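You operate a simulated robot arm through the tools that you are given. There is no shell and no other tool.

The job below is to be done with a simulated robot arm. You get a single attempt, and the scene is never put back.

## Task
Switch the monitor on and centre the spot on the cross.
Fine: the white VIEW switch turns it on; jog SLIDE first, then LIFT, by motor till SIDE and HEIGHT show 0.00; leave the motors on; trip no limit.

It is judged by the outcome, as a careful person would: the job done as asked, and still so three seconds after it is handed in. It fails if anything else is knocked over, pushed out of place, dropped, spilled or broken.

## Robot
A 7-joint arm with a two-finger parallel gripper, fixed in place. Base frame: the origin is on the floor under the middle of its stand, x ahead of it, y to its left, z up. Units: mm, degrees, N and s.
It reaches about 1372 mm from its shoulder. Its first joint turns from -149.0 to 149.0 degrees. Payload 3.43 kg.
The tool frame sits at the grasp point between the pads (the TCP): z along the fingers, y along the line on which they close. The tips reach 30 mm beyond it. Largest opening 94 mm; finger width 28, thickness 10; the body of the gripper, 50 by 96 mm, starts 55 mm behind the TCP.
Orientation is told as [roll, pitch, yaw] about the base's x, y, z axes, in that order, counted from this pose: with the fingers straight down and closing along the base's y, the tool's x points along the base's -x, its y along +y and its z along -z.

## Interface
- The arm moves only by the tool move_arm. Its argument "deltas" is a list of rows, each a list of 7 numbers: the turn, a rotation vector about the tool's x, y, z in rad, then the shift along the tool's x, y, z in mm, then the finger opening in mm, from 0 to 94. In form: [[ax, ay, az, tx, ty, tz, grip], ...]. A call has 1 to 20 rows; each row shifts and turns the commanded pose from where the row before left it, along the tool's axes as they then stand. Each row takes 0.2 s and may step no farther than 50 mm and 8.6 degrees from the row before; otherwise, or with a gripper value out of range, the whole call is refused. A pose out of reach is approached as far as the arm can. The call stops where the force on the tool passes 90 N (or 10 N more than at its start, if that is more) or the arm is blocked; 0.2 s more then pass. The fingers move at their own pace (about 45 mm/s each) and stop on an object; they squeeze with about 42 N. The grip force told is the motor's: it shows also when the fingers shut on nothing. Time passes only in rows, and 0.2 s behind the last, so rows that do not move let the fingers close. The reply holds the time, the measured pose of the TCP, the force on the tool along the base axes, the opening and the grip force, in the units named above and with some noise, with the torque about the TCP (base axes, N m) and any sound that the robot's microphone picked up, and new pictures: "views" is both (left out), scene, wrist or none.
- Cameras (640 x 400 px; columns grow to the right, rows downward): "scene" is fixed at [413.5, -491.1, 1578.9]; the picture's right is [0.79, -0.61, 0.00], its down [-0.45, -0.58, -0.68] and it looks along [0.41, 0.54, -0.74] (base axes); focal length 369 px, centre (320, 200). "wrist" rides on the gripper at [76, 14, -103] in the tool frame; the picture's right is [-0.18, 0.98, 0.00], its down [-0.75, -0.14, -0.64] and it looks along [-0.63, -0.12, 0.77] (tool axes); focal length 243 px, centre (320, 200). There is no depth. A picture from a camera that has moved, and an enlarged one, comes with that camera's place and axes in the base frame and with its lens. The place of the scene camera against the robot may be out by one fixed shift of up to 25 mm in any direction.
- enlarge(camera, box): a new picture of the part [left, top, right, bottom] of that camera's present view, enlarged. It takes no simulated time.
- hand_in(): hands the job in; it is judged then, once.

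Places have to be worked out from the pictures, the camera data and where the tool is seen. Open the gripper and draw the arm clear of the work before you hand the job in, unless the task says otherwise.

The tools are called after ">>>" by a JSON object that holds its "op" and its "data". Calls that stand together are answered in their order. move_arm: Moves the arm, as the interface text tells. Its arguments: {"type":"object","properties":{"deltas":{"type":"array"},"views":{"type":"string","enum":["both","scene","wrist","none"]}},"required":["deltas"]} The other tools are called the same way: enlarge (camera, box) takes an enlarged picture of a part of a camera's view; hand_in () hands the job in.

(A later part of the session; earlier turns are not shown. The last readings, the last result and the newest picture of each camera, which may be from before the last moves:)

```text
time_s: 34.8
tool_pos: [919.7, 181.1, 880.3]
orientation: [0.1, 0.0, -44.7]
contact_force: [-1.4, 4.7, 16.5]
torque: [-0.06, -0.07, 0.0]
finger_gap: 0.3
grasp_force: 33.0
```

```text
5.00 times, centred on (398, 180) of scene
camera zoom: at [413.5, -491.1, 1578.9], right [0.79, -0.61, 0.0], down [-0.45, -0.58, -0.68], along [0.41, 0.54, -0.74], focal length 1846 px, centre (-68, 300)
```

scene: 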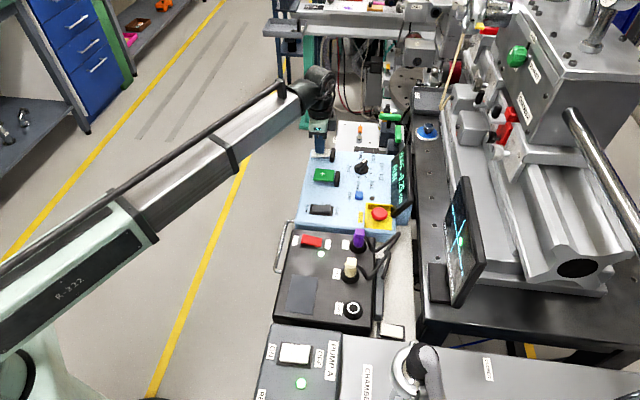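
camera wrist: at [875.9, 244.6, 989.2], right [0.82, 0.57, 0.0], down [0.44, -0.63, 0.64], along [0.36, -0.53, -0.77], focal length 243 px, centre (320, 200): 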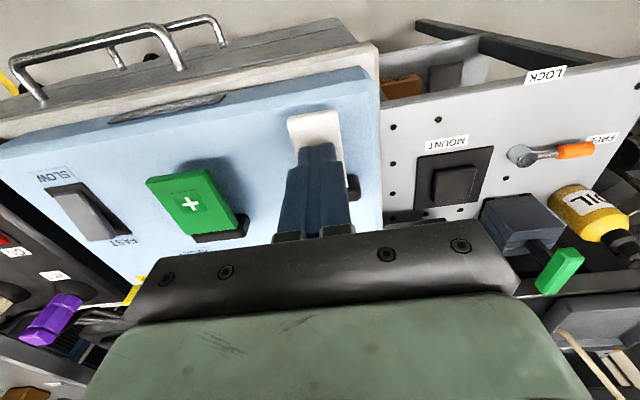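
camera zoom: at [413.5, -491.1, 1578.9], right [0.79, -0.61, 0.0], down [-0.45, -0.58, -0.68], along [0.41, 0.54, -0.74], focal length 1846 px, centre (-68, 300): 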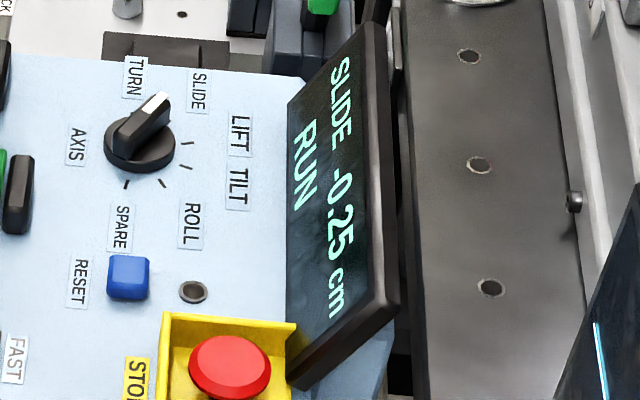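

>>> {"op": "move_arm", "data": {"deltas": [[0, 0, 0, 0, 0, 0, 0], [0, 0, 0, 0, 0, 0, 0]], "views": "scene"}}

>>> {"op": "enlarge", "data": {"camera": "scene", "box": [370, 140, 425, 220]}}

```text
time_s: 35.4
tool_pos: [918.7, 180.4, 880.0]
orientation: [0.0, 0.0, -44.8]
contact_force: [-1.8, 5.1, 16.1]
torque: [-0.05, -0.16, 0.09]
finger_gap: 0.2
grasp_force: 33.0
```

scene: 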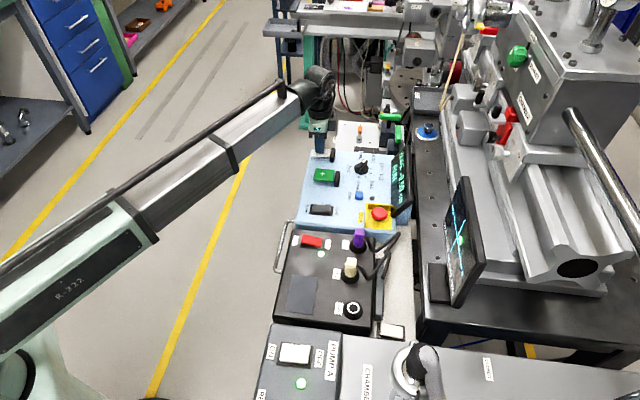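

```text
5.00 times, centred on (398, 180) of scene
camera zoom: at [413.5, -491.1, 1578.9], right [0.79, -0.61, 0.0], down [-0.45, -0.58, -0.68], along [0.41, 0.54, -0.74], focal length 1846 px, centre (-68, 300)
```

zoom: 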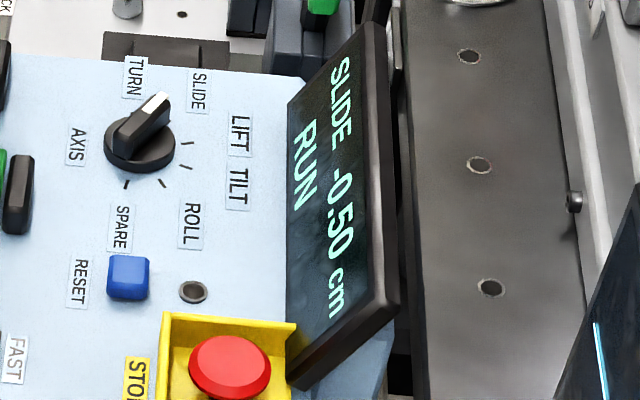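

SLIDE is now −0.50; it steps 0.25 about every 1.3 s while held. I'll keep holding, polling often, and release as soon as it shows −1.00.

>>> {"op": "move_arm", "data": {"deltas": [[0, 0, 0, 0, 0, 0, 0], [0, 0, 0, 0, 0, 0, 0]], "views": "scene"}}

>>> {"op": "enlarge", "data": {"camera": "scene", "box": [385, 140, 425, 220]}}

```text
time_s: 36.0
tool_pos: [918.4, 180.7, 880.4]
orientation: [0.1, 0.1, -44.8]
contact_force: [-1.4, 5.2, 17.4]
torque: [-0.01, -0.13, 0.08]
finger_gap: 0.0
grasp_force: 33.1
```

scene: 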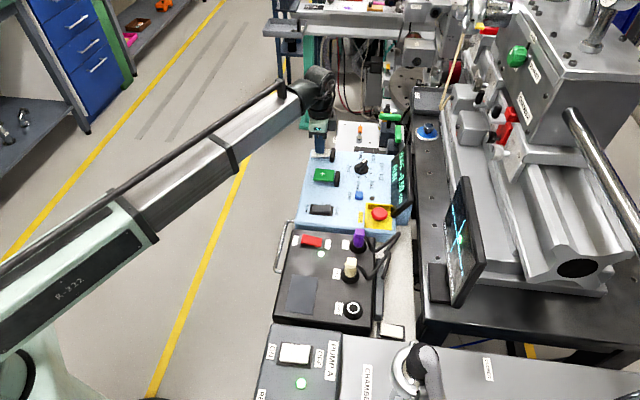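

```text
5.00 times, centred on (405, 180) of scene
camera zoom: at [413.5, -491.1, 1578.9], right [0.79, -0.61, 0.0], down [-0.45, -0.58, -0.68], along [0.41, 0.54, -0.74], focal length 1846 px, centre (-105, 300)
```

zoom: 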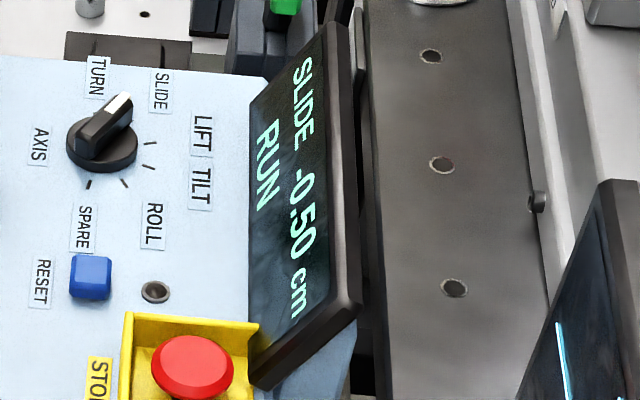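

>>> {"op": "move_arm", "data": {"deltas": [[0, 0, 0, 0, 0, 0, 0]], "views": "scene"}}

>>> {"op": "enlarge", "data": {"camera": "scene", "box": [385, 140, 425, 220]}}

```text
time_s: 36.4
tool_pos: [919.0, 179.6, 880.9]
orientation: [0.0, 0.0, -44.7]
contact_force: [-0.5, 6.3, 17.3]
torque: [0.0, -0.15, 0.06]
finger_gap: 0.0
grasp_force: 33.1
```

scene: 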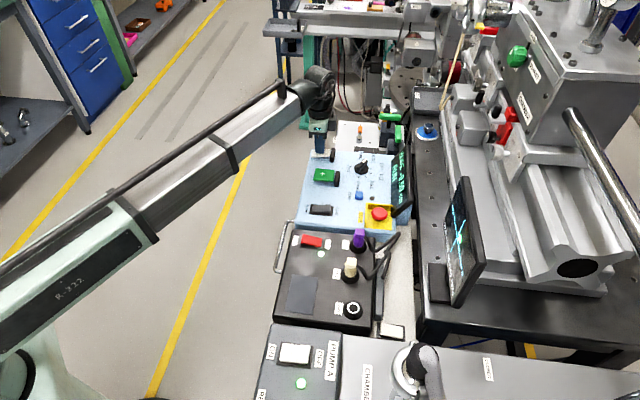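

```text
5.00 times, centred on (405, 180) of scene
camera zoom: at [413.5, -491.1, 1578.9], right [0.79, -0.61, 0.0], down [-0.45, -0.58, -0.68], along [0.41, 0.54, -0.74], focal length 1846 px, centre (-105, 300)
```

zoom: 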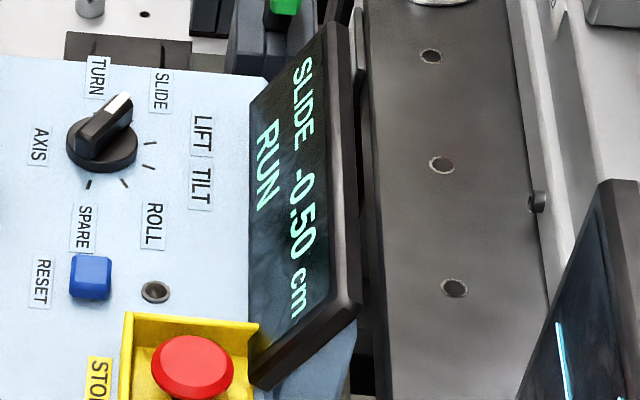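

>>> {"op": "move_arm", "data": {"deltas": [[0, 0, 0, 0, 0, 0, 0]], "views": "scene"}}

>>> {"op": "enlarge", "data": {"camera": "scene", "box": [385, 140, 425, 220]}}

```text
time_s: 36.8
tool_pos: [919.0, 180.8, 880.1]
orientation: [0.0, 0.0, -44.9]
contact_force: [-0.3, 6.2, 18.8]
torque: [0.0, -0.16, 0.05]
finger_gap: 0.0
grasp_force: 33.2
```

scene: 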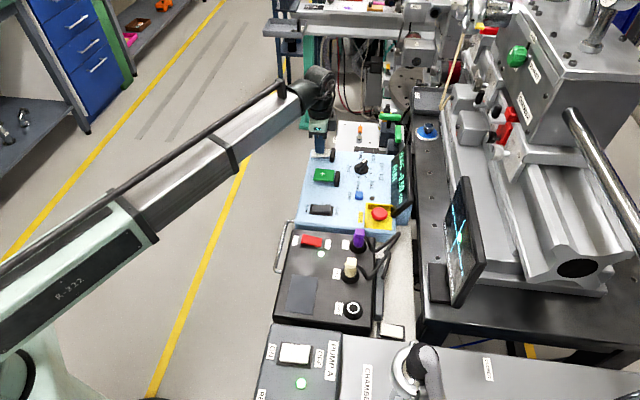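

```text
5.00 times, centred on (405, 180) of scene
camera zoom: at [413.5, -491.1, 1578.9], right [0.79, -0.61, 0.0], down [-0.45, -0.58, -0.68], along [0.41, 0.54, -0.74], focal length 1846 px, centre (-105, 300)
```

zoom: 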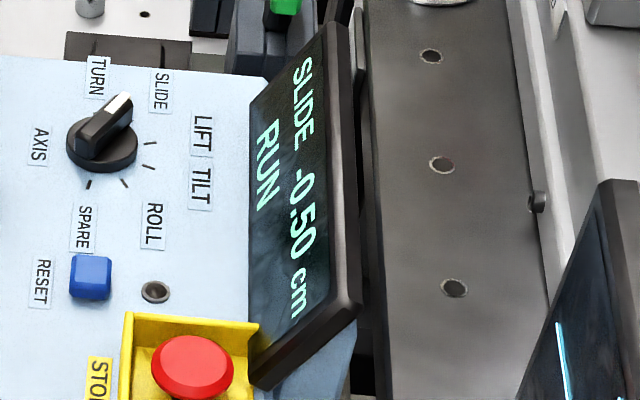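

The motor readout still says −0.50 but the spot on the monitor looks like it has moved, so I'll check the monitor itself.

>>> {"op": "enlarge", "data": {"camera": "scene", "box": [445, 210, 485, 310]}}

>>> {"op": "enlarge", "data": {"camera": "scene", "box": [450, 220, 475, 250]}}

```text
4.00 times, centred on (465, 260) of scene
camera zoom: at [413.5, -491.1, 1578.9], right [0.79, -0.61, 0.0], down [-0.45, -0.58, -0.68], along [0.41, 0.54, -0.74], focal length 1477 px, centre (-260, -40)
```

zoom: 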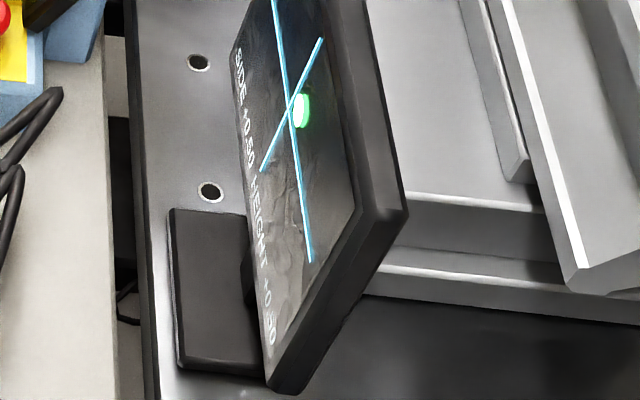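

```text
13.33 times, centred on (462, 235) of scene
camera zoom: at [413.5, -491.1, 1578.9], right [0.79, -0.61, 0.0], down [-0.45, -0.58, -0.68], along [0.41, 0.54, -0.74], focal length 4924 px, centre (-1580, -267)
```

zoom: 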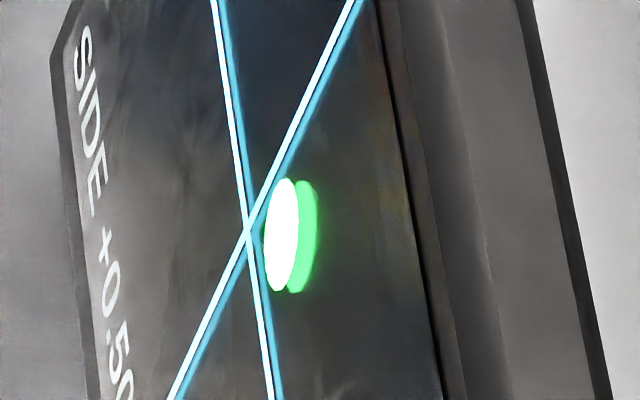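

The spot's offset doesn't quite match the +0.50 readout, so the readout may lag the motion. I'll release the key now and let everything settle before going on.

>>> {"op": "move_arm", "data": {"deltas": [[0, 0, 0, 0, 0, -9, 0], [0, 0, 0, 0, 0, 0, 0]], "views": "scene"}}

>>> {"op": "enlarge", "data": {"camera": "scene", "box": [385, 140, 425, 220]}}

>>> {"op": "enlarge", "data": {"camera": "scene", "box": [450, 220, 475, 250]}}

>>> {"op": "enlarge", "data": {"camera": "scene", "box": [445, 210, 485, 310]}}

```text
time_s: 37.4
tool_pos: [918.8, 180.1, 887.9]
orientation: [-0.1, 0.0, -44.7]
contact_force: [0.8, -0.4, 0.2]
torque: [0.03, 0.02, -0.03]
finger_gap: 0.2
grasp_force: 33.2
```

scene: 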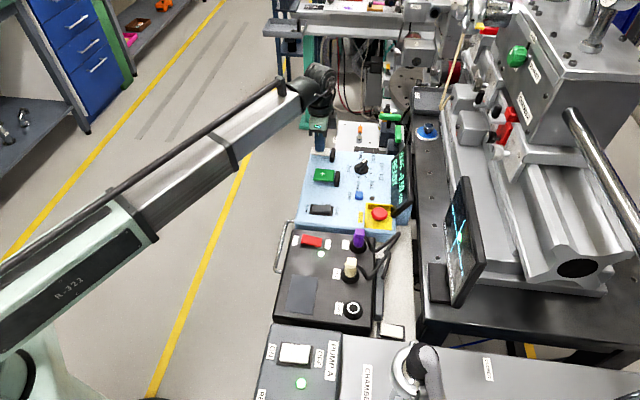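

```text
5.00 times, centred on (405, 180) of scene
camera zoom: at [413.5, -491.1, 1578.9], right [0.79, -0.61, 0.0], down [-0.45, -0.58, -0.68], along [0.41, 0.54, -0.74], focal length 1846 px, centre (-105, 300)
```

zoom: 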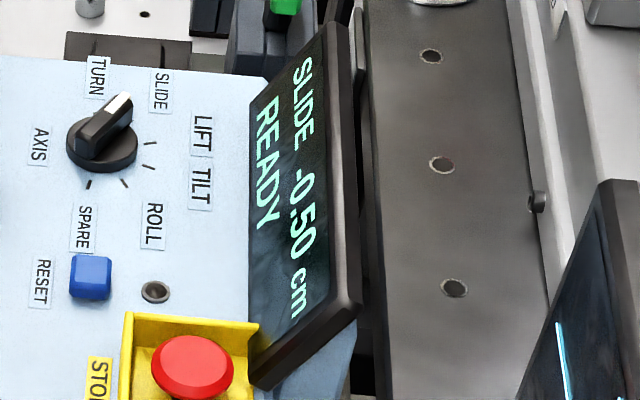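

```text
13.33 times, centred on (462, 235) of scene
camera zoom: at [413.5, -491.1, 1578.9], right [0.79, -0.61, 0.0], down [-0.45, -0.58, -0.68], along [0.41, 0.54, -0.74], focal length 4924 px, centre (-1580, -267)
```

zoom: 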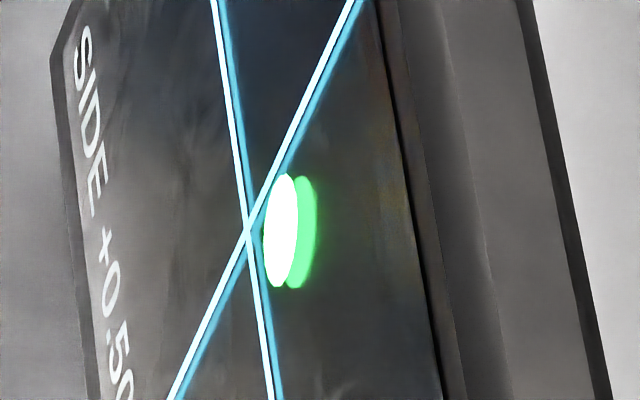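

```text
4.00 times, centred on (465, 260) of scene
camera zoom: at [413.5, -491.1, 1578.9], right [0.79, -0.61, 0.0], down [-0.45, -0.58, -0.68], along [0.41, 0.54, -0.74], focal length 1477 px, centre (-260, -40)
```

zoom: 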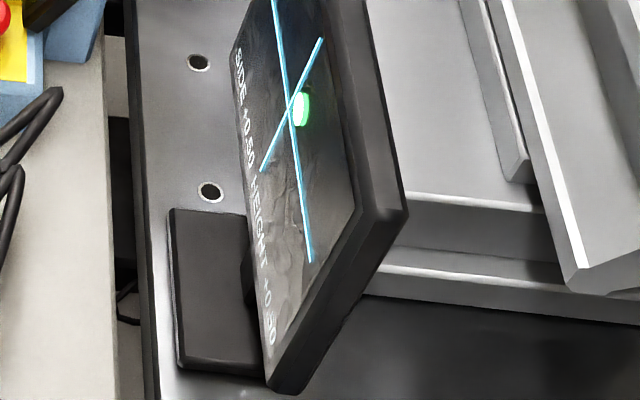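

The readout seems coarser than the real motion: the spot moved smoothly while the numbers changed in 0.25 jumps. I'll wait a couple of seconds hands-off to see whether the readout updates.

>>> {"op": "move_arm", "data": {"deltas": [[0, 0, 0, 0, 0, -10, 0], [0, 0, 0, 0, 0, 0, 0], [0, 0, 0, 0, 0, 0, 0], [0, 0, 0, 0, 0, 0, 0], [0, 0, 0, 0, 0, 0, 0], [0, 0, 0, 0, 0, 0, 0], [0, 0, 0, 0, 0, 0, 0], [0, 0, 0, 0, 0, 0, 0], [0, 0, 0, 0, 0, 0, 0], [0, 0, 0, 0, 0, 0, 0]], "views": "both"}}

>>> {"op": "enlarge", "data": {"camera": "scene", "box": [385, 140, 425, 220]}}

>>> {"op": "enlarge", "data": {"camera": "scene", "box": [450, 220, 475, 250]}}

```text
time_s: 39.6
tool_pos: [920.1, 180.6, 898.3]
orientation: [-0.1, 0.1, -44.8]
contact_force: [-0.2, -0.1, -1.3]
torque: [-0.03, 0.0, -0.02]
finger_gap: 0.0
grasp_force: 33.1
camera wrist: at [875.4, 244.1, 1000.5], right [0.82, 0.57, 0.0], down [0.44, -0.63, 0.64], along [0.36, -0.53, -0.77], focal length 243 px, centre (320, 200)
```

scene: 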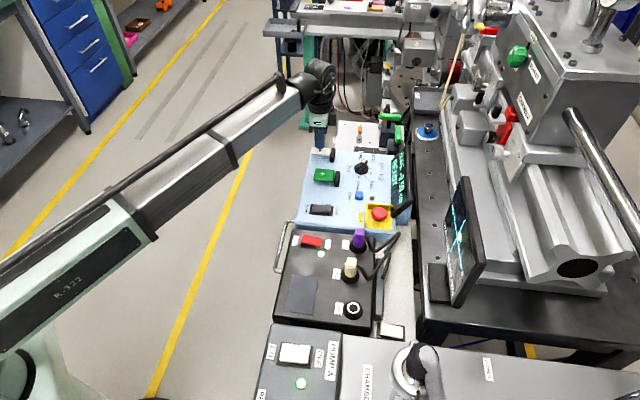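
wrist: 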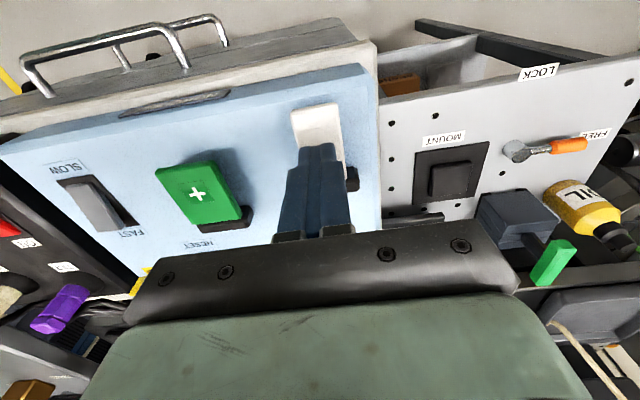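

```text
5.00 times, centred on (405, 180) of scene
camera zoom: at [413.5, -491.1, 1578.9], right [0.79, -0.61, 0.0], down [-0.45, -0.58, -0.68], along [0.41, 0.54, -0.74], focal length 1846 px, centre (-105, 300)
```

zoom: 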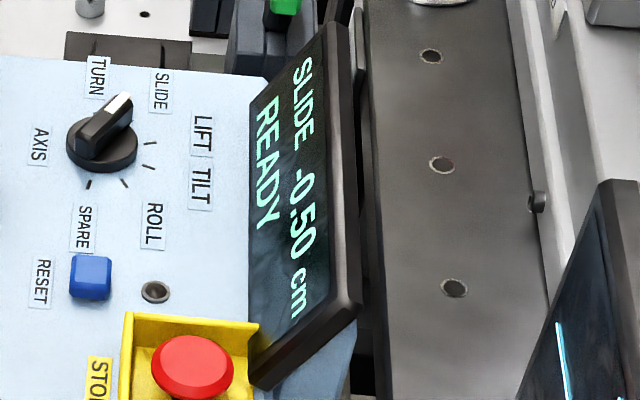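

```text
13.33 times, centred on (462, 235) of scene
camera zoom: at [413.5, -491.1, 1578.9], right [0.79, -0.61, 0.0], down [-0.45, -0.58, -0.68], along [0.41, 0.54, -0.74], focal length 4924 px, centre (-1580, -267)
```

zoom: 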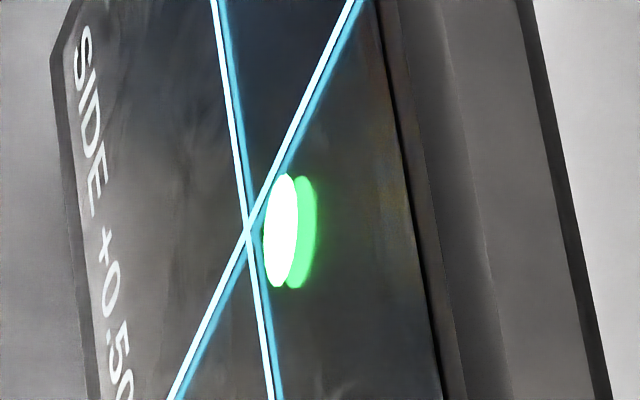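

The readout stays at −0.50, so it's quantised and I need the true spot position. HEIGHT hasn't been touched (+0.50), so a face-on wrist view gives a scale. I'll lift and go to a viewpoint in front of the monitor.

>>> {"op": "move_arm", "data": {"deltas": [[0, 0, 0, 0, 0, -43, 0], [0, 0, 0, 0, 0, -43, 0], [0, 0, 0, 0, 0, -43, 0], [0, 0, 0, 0, 0, -43, 0], [0, 0, -0.14, 0, 0, 0, 0], [0, 0, -0.14, 0, 0, 0, 0], [0, 0, -0.14, 0, 0, 0, 0], [0, 0, -0.14, 0, 0, 0, 0], [0, 0, -0.14, 0, 0, 0, 0], [0, 0, -0.14, 0, 0, 0, 0], [0, 0, 0, 13.5, -41.8, 0, 0], [0, 0, 0, 13.5, -41.8, 0, 0], [0, 0, 0, 13.5, -41.8, 0, 0], [0, 0, 0, 13.5, -41.8, 0, 0], [0, 0, 0, 13.5, -41.8, 0, 0], [0, 0, 0, 13.5, -41.8, 0, 0], [0, 0, 0, 13.5, -41.8, 0, 0], [0, 0, 0, 13.5, -41.8, 0, 0], [0, 0, 0, 0, 0, 0, 0]], "views": "both"}}

```text
time_s: 43.6
tool_pos: [830.6, -160.9, 1069.4]
orientation: [-0.1, 0.0, 3.4]
contact_force: [1.0, 0.2, -0.6]
torque: [0.01, -0.02, 0.02]
finger_gap: 0.1
grasp_force: 32.9
camera wrist: at [753.6, -150.8, 1172.1], right [0.13, 0.99, 0.0], down [0.76, -0.1, 0.64], along [0.64, -0.08, -0.77], focal length 243 px, centre (320, 200)
```

scene: 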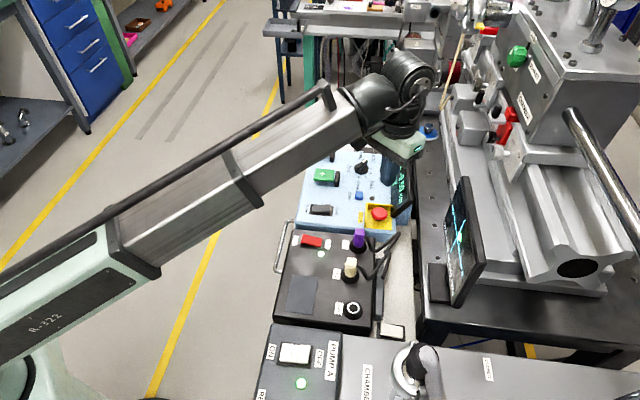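
wrist: 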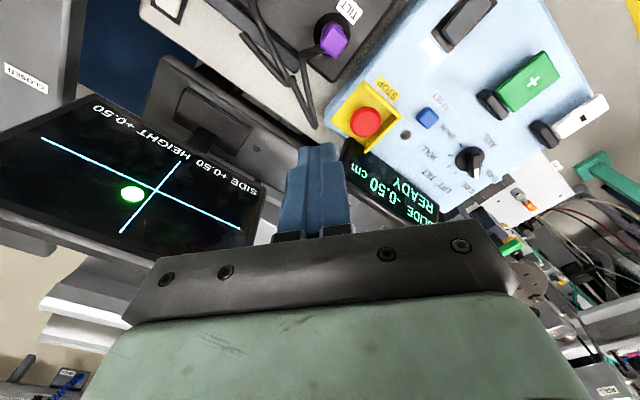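

This viewpoint shows the monitor nearly whole, plus the motor readout. Enlarging the monitor.

>>> {"op": "enlarge", "data": {"camera": "wrist", "box": [0, 80, 280, 265]}}

>>> {"op": "enlarge", "data": {"camera": "wrist", "box": [90, 140, 210, 240]}}

```text
2.16 times, centred on (140, 172) of wrist
camera zoom: at [753.6, -150.8, 1172.1], right [0.13, 0.99, 0.0], down [0.76, -0.1, 0.64], along [0.64, -0.08, -0.77], focal length 525 px, centre (709, 260)
```

zoom: 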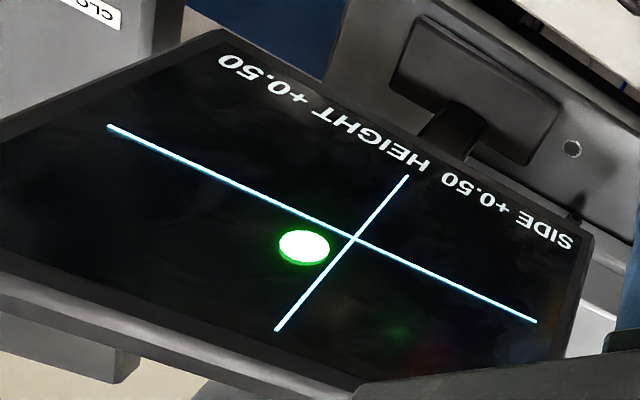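

```text
4.00 times, centred on (150, 190) of wrist
camera zoom: at [753.6, -150.8, 1172.1], right [0.13, 0.99, 0.0], down [0.76, -0.1, 0.64], along [0.64, -0.08, -0.77], focal length 970 px, centre (1000, 240)
```

zoom: 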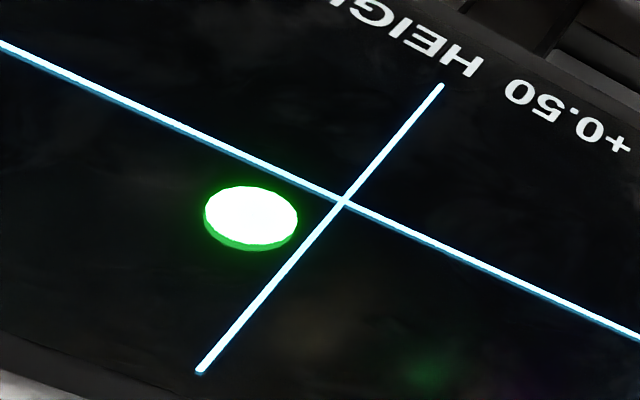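

Ray-plane fit of the screen: the spot is 9.8–10.4 mm right and 12.2–13.3 mm above the cross. With HEIGHT 0.50 as the scale, true SIDE is about +0.39, so the rate is roughly 0.155 cm/s. I'll go back to "−" and press for 2.4 s.

>>> {"op": "move_arm", "data": {"deltas": [[0, 0, 0, -13.5, 41.8, 0, 0], [0, 0, 0, -13.5, 41.8, 0, 0], [0, 0, 0, -13.5, 41.8, 0, 0], [0, 0, 0, -13.5, 41.8, 0, 0], [0, 0, 0, -13.5, 41.8, 0, 0], [0, 0, 0, -13.5, 41.8, 0, 0], [0, 0, 0, -13.5, 41.8, 0, 0], [0, 0, 0, -13.5, 41.8, 0, 0], [0, 0, 0.14, 0, 0, 0, 0], [0, 0, 0.14, 0, 0, 0, 0], [0, 0, 0.14, 0, 0, 0, 0], [0, 0, 0.14, 0, 0, 0, 0], [0, 0, 0.14, 0, 0, 0, 0], [0, 0, 0.14, 0, 0, 0, 0], [0, 0, 0, 0, 0, 43, 0], [0, 0, 0, 0, 0, 43, 0], [0, 0, 0, 0, 0, 43, 0], [0, 0, 0, 0, 0, 43, 0], [0, 0, 0, 0, 0, 0, 0]], "views": "wrist"}}

```text
time_s: 47.6
tool_pos: [918.2, 180.1, 898.0]
orientation: [0.0, 0.0, -44.9]
contact_force: [-0.7, -0.6, -0.4]
torque: [0.04, -0.02, 0.02]
finger_gap: 0.0
grasp_force: 33.1
camera wrist: at [874.6, 244.2, 1000.1], right [0.82, 0.57, 0.0], down [0.44, -0.63, 0.64], along [0.36, -0.53, -0.77], focal length 243 px, centre (320, 200)
```

wrist: 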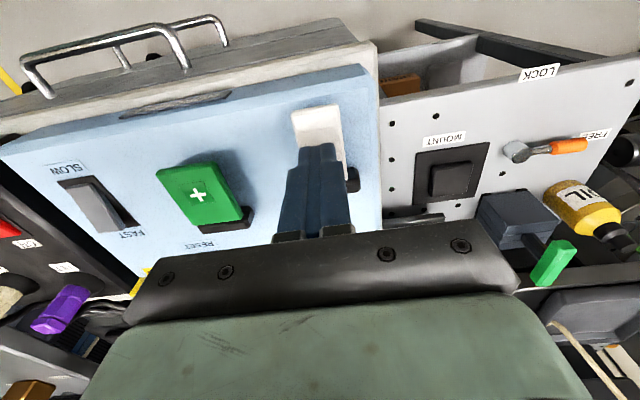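

Back over "−". Hover, press, hold for 2.4 s in one call, then release.

>>> {"op": "move_arm", "data": {"deltas": [[0, 0, 0, 0, 0, 10.5, 0], [0, 0, 0, 0, 0, 0, 0], [0, 0, 0, 0, 0, 8, 0], [0, 0, 0, 0, 0, 0, 0], [0, 0, 0, 0, 0, 0, 0], [0, 0, 0, 0, 0, 0, 0], [0, 0, 0, 0, 0, 0, 0], [0, 0, 0, 0, 0, 0, 0], [0, 0, 0, 0, 0, 0, 0], [0, 0, 0, 0, 0, 0, 0], [0, 0, 0, 0, 0, 0, 0], [0, 0, 0, 0, 0, 0, 0], [0, 0, 0, 0, 0, 0, 0], [0, 0, 0, 0, 0, 0, 0], [0, 0, 0, 0, 0, -9, 0], [0, 0, 0, 0, 0, 0, 0]], "views": "scene"}}

>>> {"op": "enlarge", "data": {"camera": "scene", "box": [385, 140, 425, 220]}}

>>> {"op": "enlarge", "data": {"camera": "scene", "box": [450, 220, 475, 250]}}

```text
time_s: 51.0
tool_pos: [918.9, 179.2, 888.8]
orientation: [-0.1, 0.0, -44.9]
contact_force: [-0.3, -0.2, 0.4]
torque: [0.02, -0.01, -0.04]
finger_gap: 0.0
grasp_force: 33.0
```

scene: 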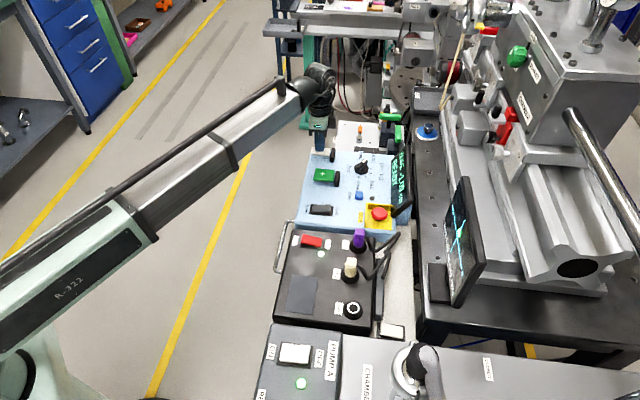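

```text
5.00 times, centred on (405, 180) of scene
camera zoom: at [413.5, -491.1, 1578.9], right [0.79, -0.61, 0.0], down [-0.45, -0.58, -0.68], along [0.41, 0.54, -0.74], focal length 1846 px, centre (-105, 300)
```

zoom: 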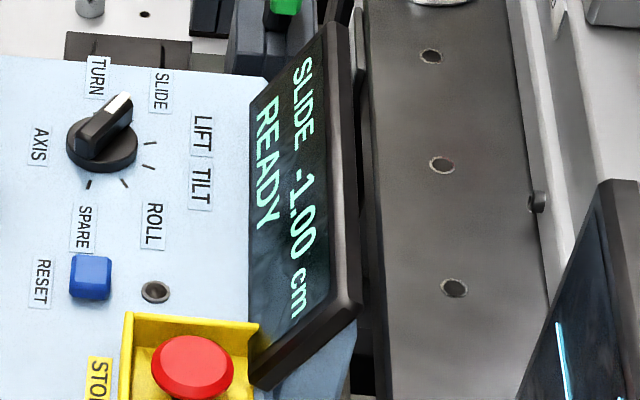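

```text
13.33 times, centred on (462, 235) of scene
camera zoom: at [413.5, -491.1, 1578.9], right [0.79, -0.61, 0.0], down [-0.45, -0.58, -0.68], along [0.41, 0.54, -0.74], focal length 4924 px, centre (-1580, -267)
```

zoom: 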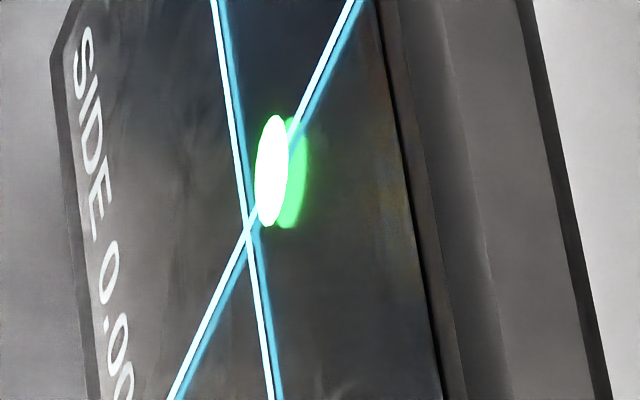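

SIDE reads 0.00, SLIDE −1.00, READY. Since the readout is coarse, I'll check the true centring face-on before changing axis.

>>> {"op": "move_arm", "data": {"deltas": [[0, 0, 0, 0, 0, -43, 0], [0, 0, 0, 0, 0, -43, 0], [0, 0, 0, 0, 0, -43, 0], [0, 0, 0, 0, 0, -50, 0], [0, 0, -0.14, 0, 0, 0, 0], [0, 0, -0.14, 0, 0, 0, 0], [0, 0, -0.14, 0, 0, 0, 0], [0, 0, -0.14, 0, 0, 0, 0], [0, 0, -0.14, 0, 0, 0, 0], [0, 0, -0.14, 0, 0, 0, 0], [0, 0, 0, 13.5, -41.8, 0, 0], [0, 0, 0, 13.5, -41.8, 0, 0], [0, 0, 0, 13.5, -41.8, 0, 0], [0, 0, 0, 13.5, -41.8, 0, 0], [0, 0, 0, 13.5, -41.8, 0, 0], [0, 0, 0, 13.5, -41.8, 0, 0], [0, 0, 0, 13.5, -41.8, 0, 0], [0, 0, 0, 13.5, -41.8, 0, 0], [0, 0, 0, 0, 0, 0, 0]], "views": "wrist"}}

>>> {"op": "enlarge", "data": {"camera": "wrist", "box": [90, 140, 210, 240]}}

>>> {"op": "enlarge", "data": {"camera": "wrist", "box": [0, 80, 280, 265]}}

```text
time_s: 55.0
tool_pos: [831.2, -157.8, 1068.3]
orientation: [0.0, 0.0, 3.5]
contact_force: [0.2, -0.1, -0.1]
torque: [0.04, 0.0, -0.01]
finger_gap: 0.1
grasp_force: 32.9
camera wrist: at [754.1, -149.4, 1170.7], right [0.13, 0.99, 0.0], down [0.76, -0.1, 0.64], along [0.64, -0.08, -0.77], focal length 243 px, centre (320, 200)
```

wrist: 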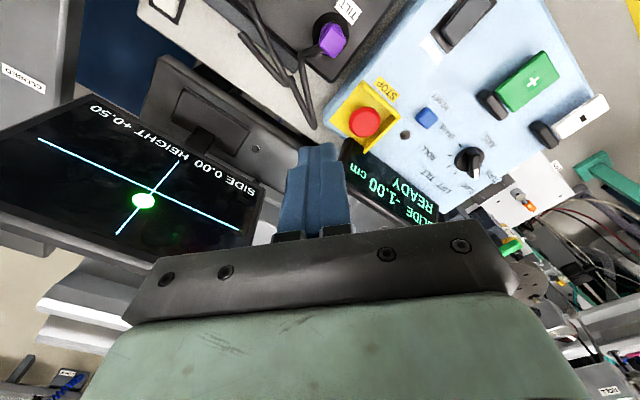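

```text
4.00 times, centred on (150, 190) of wrist
camera zoom: at [754.1, -149.4, 1170.7], right [0.13, 0.99, 0.0], down [0.76, -0.1, 0.64], along [0.64, -0.08, -0.77], focal length 970 px, centre (1000, 240)
```

zoom: 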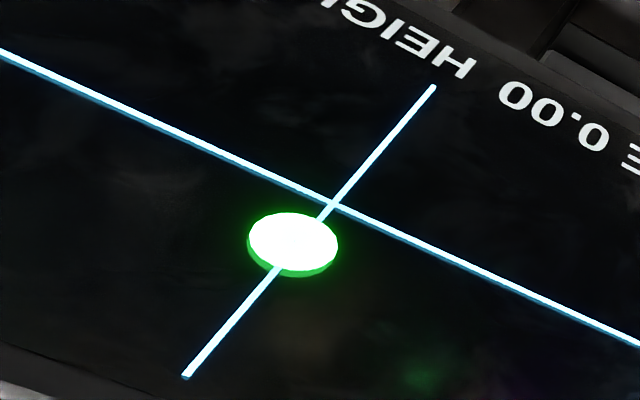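

```text
2.16 times, centred on (140, 172) of wrist
camera zoom: at [754.1, -149.4, 1170.7], right [0.13, 0.99, 0.0], down [0.76, -0.1, 0.64], along [0.64, -0.08, -0.77], focal length 525 px, centre (709, 260)
```

zoom: 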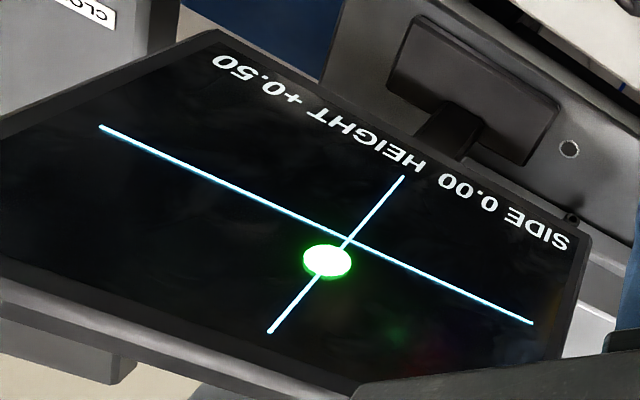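

True SIDE is about +0.04 cm, within the 0.00 band. One short 0.6 s tap on "−" should centre it properly, so I'll do that now.

>>> {"op": "move_arm", "data": {"deltas": [[0, 0, 0, -13.5, 41.8, 0, 0], [0, 0, 0, -13.5, 41.8, 0, 0], [0, 0, 0, -13.5, 41.8, 0, 0], [0, 0, 0, -13.5, 41.8, 0, 0], [0, 0, 0, -13.5, 41.8, 0, 0], [0, 0, 0, -13.5, 41.8, 0, 0], [0, 0, 0, -13.5, 41.8, 0, 0], [0, 0, 0, -13.5, 41.8, 0, 0], [0, 0, 0.14, 0, 0, 0, 0], [0, 0, 0.14, 0, 0, 0, 0], [0, 0, 0.14, 0, 0, 0, 0], [0, 0, 0.14, 0, 0, 0, 0], [0, 0, 0.14, 0, 0, 0, 0], [0, 0, 0.14, 0, 0, 0, 0], [0, 0, 0, 0, 0, 43, 0], [0, 0, 0, 0, 0, 43, 0], [0, 0, 0, 0, 0, 43, 0], [0, 0, 0, 0, 0, 43, 0], [0, 0, 0, 0, 0, 0, 0]], "views": "none"}}

```text
time_s: 59.0
tool_pos: [917.9, 181.9, 894.0]
orientation: [0.0, 0.0, -44.8]
contact_force: [0.6, 0.0, 0.1]
torque: [-0.02, -0.02, -0.02]
finger_gap: 0.0
grasp_force: 32.6
```

>>> {"op": "move_arm", "data": {"deltas": [[0, 0, 0, 0, 0, 8, 0], [0, 0, 0, 0, 0, 0, 0], [0, 0, 0, 0, 0, 8, 0], [0, 0, 0, 0, 0, 0, 0], [0, 0, 0, 0, 0, 0, 0], [0, 0, 0, 0, 0, -9, 0], [0, 0, 0, 0, 0, 0, 0]], "views": "scene"}}

>>> {"op": "enlarge", "data": {"camera": "scene", "box": [385, 140, 425, 220]}}

>>> {"op": "enlarge", "data": {"camera": "scene", "box": [450, 220, 475, 250]}}

```text
time_s: 60.6
tool_pos: [919.0, 181.7, 887.8]
orientation: [0.0, 0.0, -44.8]
contact_force: [0.0, -0.3, 0.0]
torque: [0.01, -0.01, -0.01]
finger_gap: 0.4
grasp_force: 33.3
```

scene: 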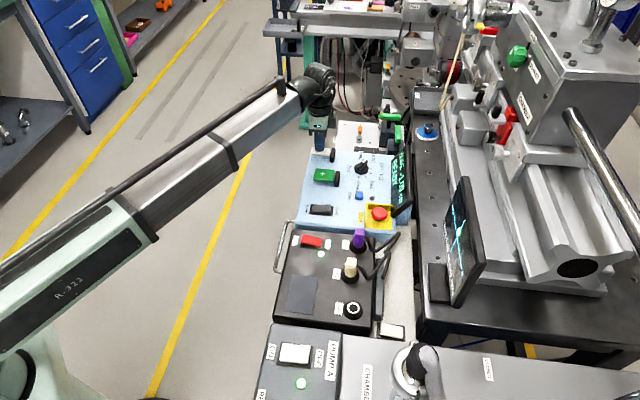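

```text
5.00 times, centred on (405, 180) of scene
camera zoom: at [413.5, -491.1, 1578.9], right [0.79, -0.61, 0.0], down [-0.45, -0.58, -0.68], along [0.41, 0.54, -0.74], focal length 1846 px, centre (-105, 300)
```

zoom: 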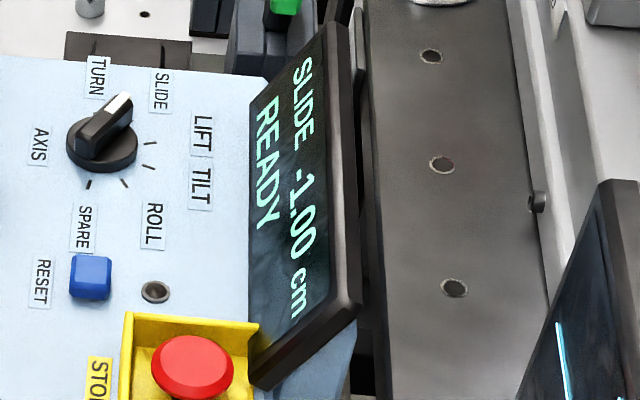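

```text
13.33 times, centred on (462, 235) of scene
camera zoom: at [413.5, -491.1, 1578.9], right [0.79, -0.61, 0.0], down [-0.45, -0.58, -0.68], along [0.41, 0.54, -0.74], focal length 4924 px, centre (-1580, -267)
```

zoom: 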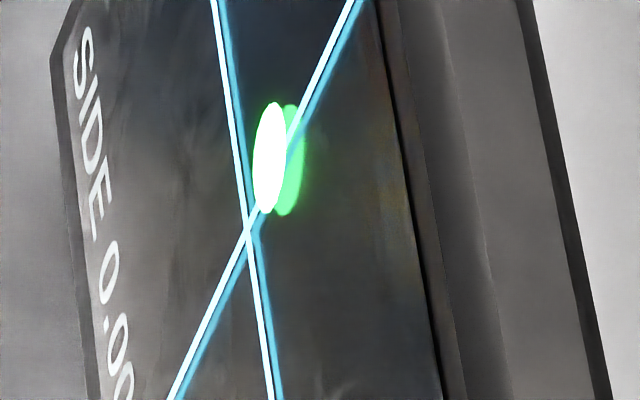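

SIDE still reads 0.00 and the spot sits on the vertical line within about 0.03 cm. Now LIFT: I'll raise, go above the knob, yaw to +15° to match the bar at SLIDE, and open the gripper.

>>> {"op": "move_arm", "data": {"deltas": [[0, 0, 0, 0, 0, -36, 0], [0, 0, 0, 0, 0, -36, 0], [0, 0, 0, -42.5, -14.9, 0, 0], [0, 0, 0, -42.5, -14.9, 0, 0], [0, 0, 0, -42.5, -14.9, 0, 20], [0, 0, -0.1305, 0, 0, 0, 44], [0, 0, -0.1305, 0, 0, 0, 44], [0, 0, -0.1305, 0, 0, 0, 44], [0, 0, -0.1305, 0, 0, 0, 44], [0, 0, -0.1305, 0, 0, 0, 44], [0, 0, -0.1305, 0, 0, 0, 44], [0, 0, -0.1305, 0, 0, 0, 44], [0, 0, -0.1305, 0, 0, 0, 44], [0, 0, 0, 0, 0, 0, 44]], "views": "both"}}

>>> {"op": "enlarge", "data": {"camera": "wrist", "box": [220, 40, 420, 180]}}

```text
time_s: 63.6
tool_pos: [976.8, 59.2, 961.1]
orientation: [0.0, 0.0, 15.2]
contact_force: [0.3, 0.2, 0.2]
torque: [-0.02, -0.04, 0.0]
finger_gap: 44.0
grasp_force: 0.0
camera wrist: at [900.8, 52.6, 1063.1], right [-0.08, 1.0, 0.0], down [0.76, 0.06, 0.64], along [0.64, 0.05, -0.77], focal length 243 px, centre (320, 200)
```

scene: 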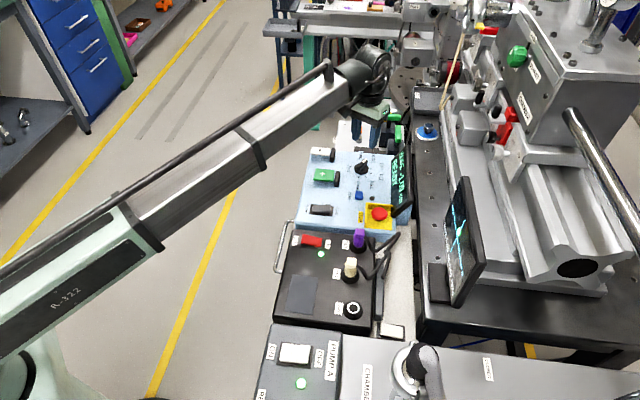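
wrist: 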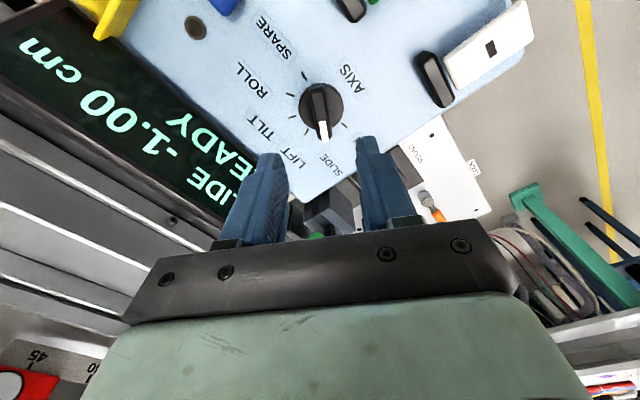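

```text
2.86 times, centred on (320, 110) of wrist
camera zoom: at [900.8, 52.6, 1063.1], right [-0.08, 1.0, 0.0], down [0.76, 0.06, 0.64], along [0.64, 0.05, -0.77], focal length 693 px, centre (320, 457)
```

zoom: 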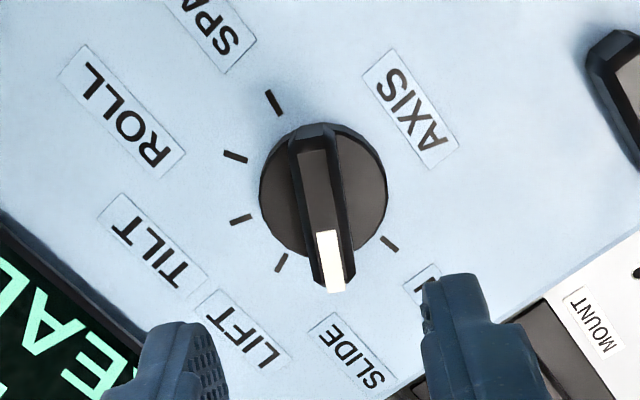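

The bar is aligned and centred within 1 mm. Lowering onto the knob and gripping it.

>>> {"op": "move_arm", "data": {"deltas": [[0, 0, 0, 0, 0.5, 40, 44], [0, 0, 0, 0, 0, 40, 44], [0, 0, 0, 0, 0, 9, 44], [0, 0, 0, 0, 0, 0, 24], [0, 0, 0, 0, 0, 0, 10], [0, 0, 0, 0, 0, 0, 0], [0, 0, 0, 0, 0, 0, 0]], "views": "scene"}}

>>> {"op": "enlarge", "data": {"camera": "scene", "box": [340, 130, 420, 220]}}

```text
time_s: 65.2
tool_pos: [976.9, 59.4, 871.9]
orientation: [0.0, 0.0, 15.1]
contact_force: [-1.5, -3.6, -3.7]
torque: [0.13, -0.5, -0.01]
finger_gap: 13.9
grasp_force: 45.2
```

scene: 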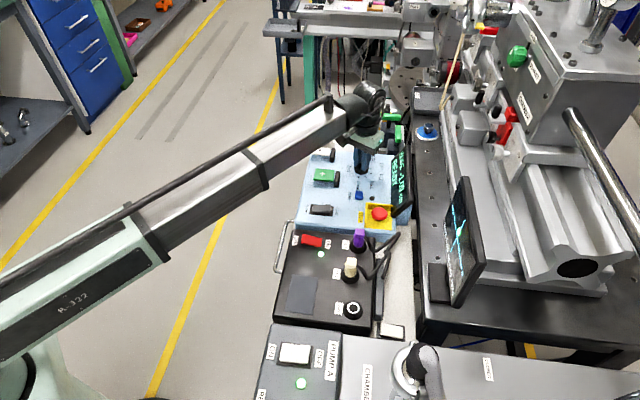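

```text
4.44 times, centred on (380, 175) of scene
camera zoom: at [413.5, -491.1, 1578.9], right [0.79, -0.61, 0.0], down [-0.45, -0.58, -0.68], along [0.41, 0.54, -0.74], focal length 1641 px, centre (53, 311)
```

zoom: 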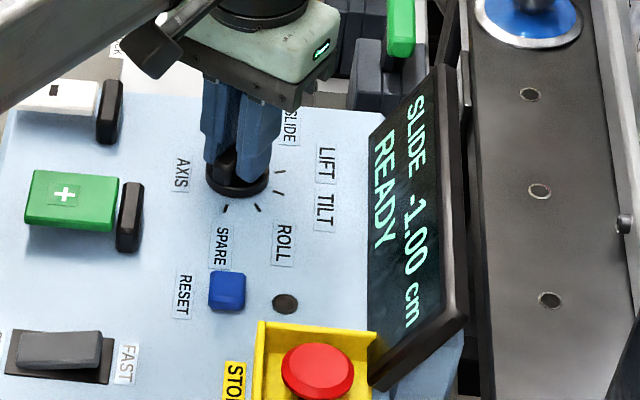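

Gripped cleanly. Now turning −40° (one position back) to LIFT.

>>> {"op": "move_arm", "data": {"deltas": [[0, 0, 0.1164, 0, 0, 0, 0], [0, 0, 0.1164, 0, 0, 0, 0], [0, 0, 0.1164, 0, 0, 0, 0], [0, 0, 0.1164, 0, 0, 0, 0], [0, 0, 0.1164, 0, 0, 0, 0], [0, 0, 0.1164, 0, 0, 0, 0]], "views": "scene"}}

>>> {"op": "enlarge", "data": {"camera": "scene", "box": [340, 130, 420, 220]}}

```text
time_s: 66.6
tool_pos: [978.4, 61.6, 871.2]
orientation: [0.2, 0.1, -24.9]
contact_force: [-9.5, 16.5, -2.8]
torque: [-0.28, -0.87, 0.02]
finger_gap: 13.7
grasp_force: 44.4
```

scene: 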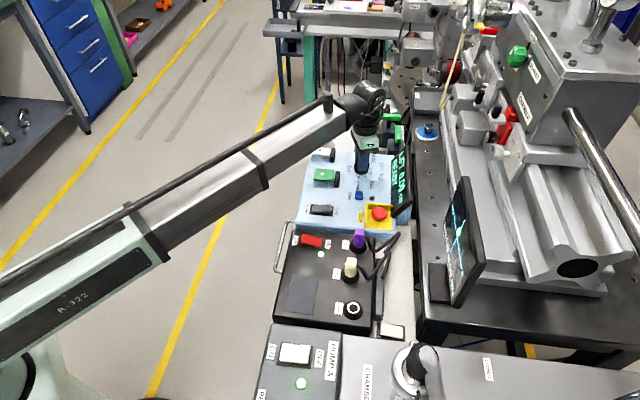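

```text
4.44 times, centred on (380, 175) of scene
camera zoom: at [413.5, -491.1, 1578.9], right [0.79, -0.61, 0.0], down [-0.45, -0.58, -0.68], along [0.41, 0.54, -0.74], focal length 1641 px, centre (53, 311)
```

zoom: 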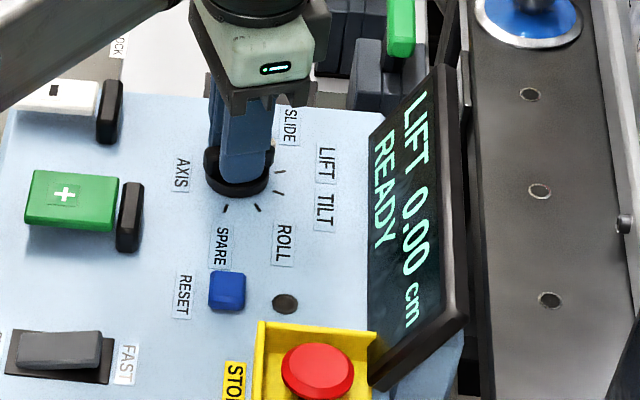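

LIFT 0.00 cm, READY. Releasing the knob, lifting, and returning to hover over "−".

>>> {"op": "move_arm", "data": {"deltas": [[0, 0, 0, 0, 0, 0, 30], [0, 0, 0, 0, 0, 0, 44], [0, 0, 0, 0, 0, 0, 44], [0, 0, 0, 0, 0, -45, 44], [0, 0, 0, 0, 0, -45, 20], [0, 0, 0.1164, 0, 0, 0, 0], [0, 0, 0.1164, 0, 0, 0, 0], [0, 0, 0.1164, 0, 0, 0, 0], [0, 0, 0, 42, 14.6, 0, 0], [0, 0, 0, 42, 14.6, 0, 0], [0, 0, 0, 42, 14.6, 0, 0], [0, 0, 0, 0, 0, 32, 0], [0, 0, 0, 0, 0, 32, 0], [0, 0, 0, 0, 0, 0, 0]], "views": "both"}}

>>> {"op": "enlarge", "data": {"camera": "scene", "box": [340, 130, 420, 220]}}

>>> {"op": "enlarge", "data": {"camera": "scene", "box": [445, 210, 485, 310]}}

```text
time_s: 69.6
tool_pos: [920.1, 179.8, 898.7]
orientation: [0.0, 0.0, -45.0]
contact_force: [0.1, 0.2, -0.2]
torque: [0.01, 0.02, 0.01]
finger_gap: 0.0
grasp_force: 32.7
camera wrist: at [875.9, 244.0, 999.8], right [0.82, 0.57, 0.0], down [0.43, -0.63, 0.64], along [0.36, -0.53, -0.77], focal length 243 px, centre (320, 200)
```

scene: 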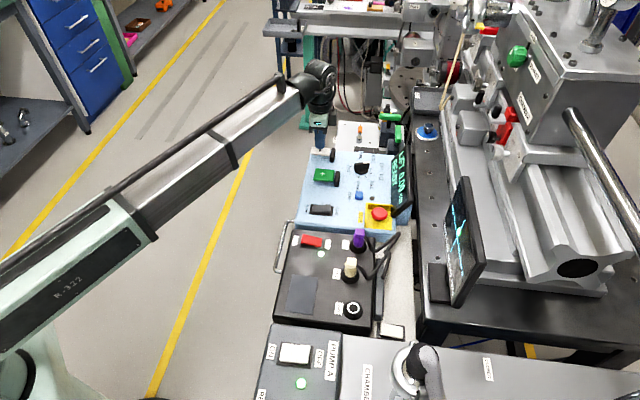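
wrist: 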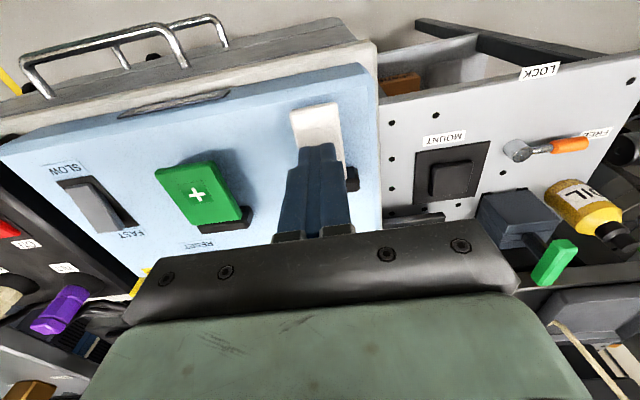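

```text
4.44 times, centred on (380, 175) of scene
camera zoom: at [413.5, -491.1, 1578.9], right [0.79, -0.61, 0.0], down [-0.45, -0.58, -0.68], along [0.41, 0.54, -0.74], focal length 1641 px, centre (53, 311)
```

zoom: 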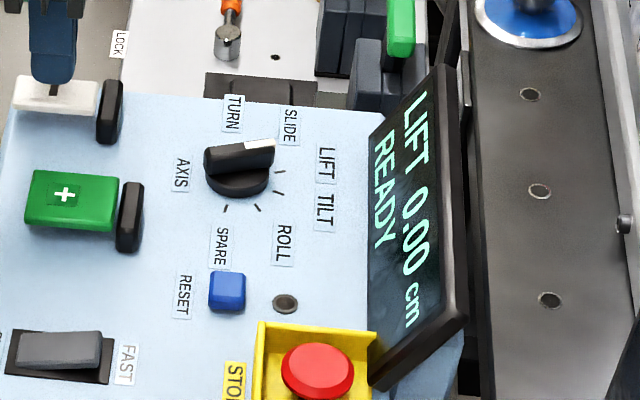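

```text
4.00 times, centred on (465, 260) of scene
camera zoom: at [413.5, -491.1, 1578.9], right [0.79, -0.61, 0.0], down [-0.45, -0.58, -0.68], along [0.41, 0.54, -0.74], focal length 1477 px, centre (-260, -40)
```

zoom: 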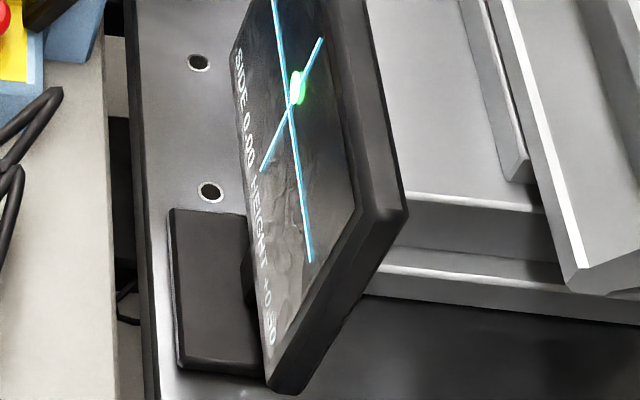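

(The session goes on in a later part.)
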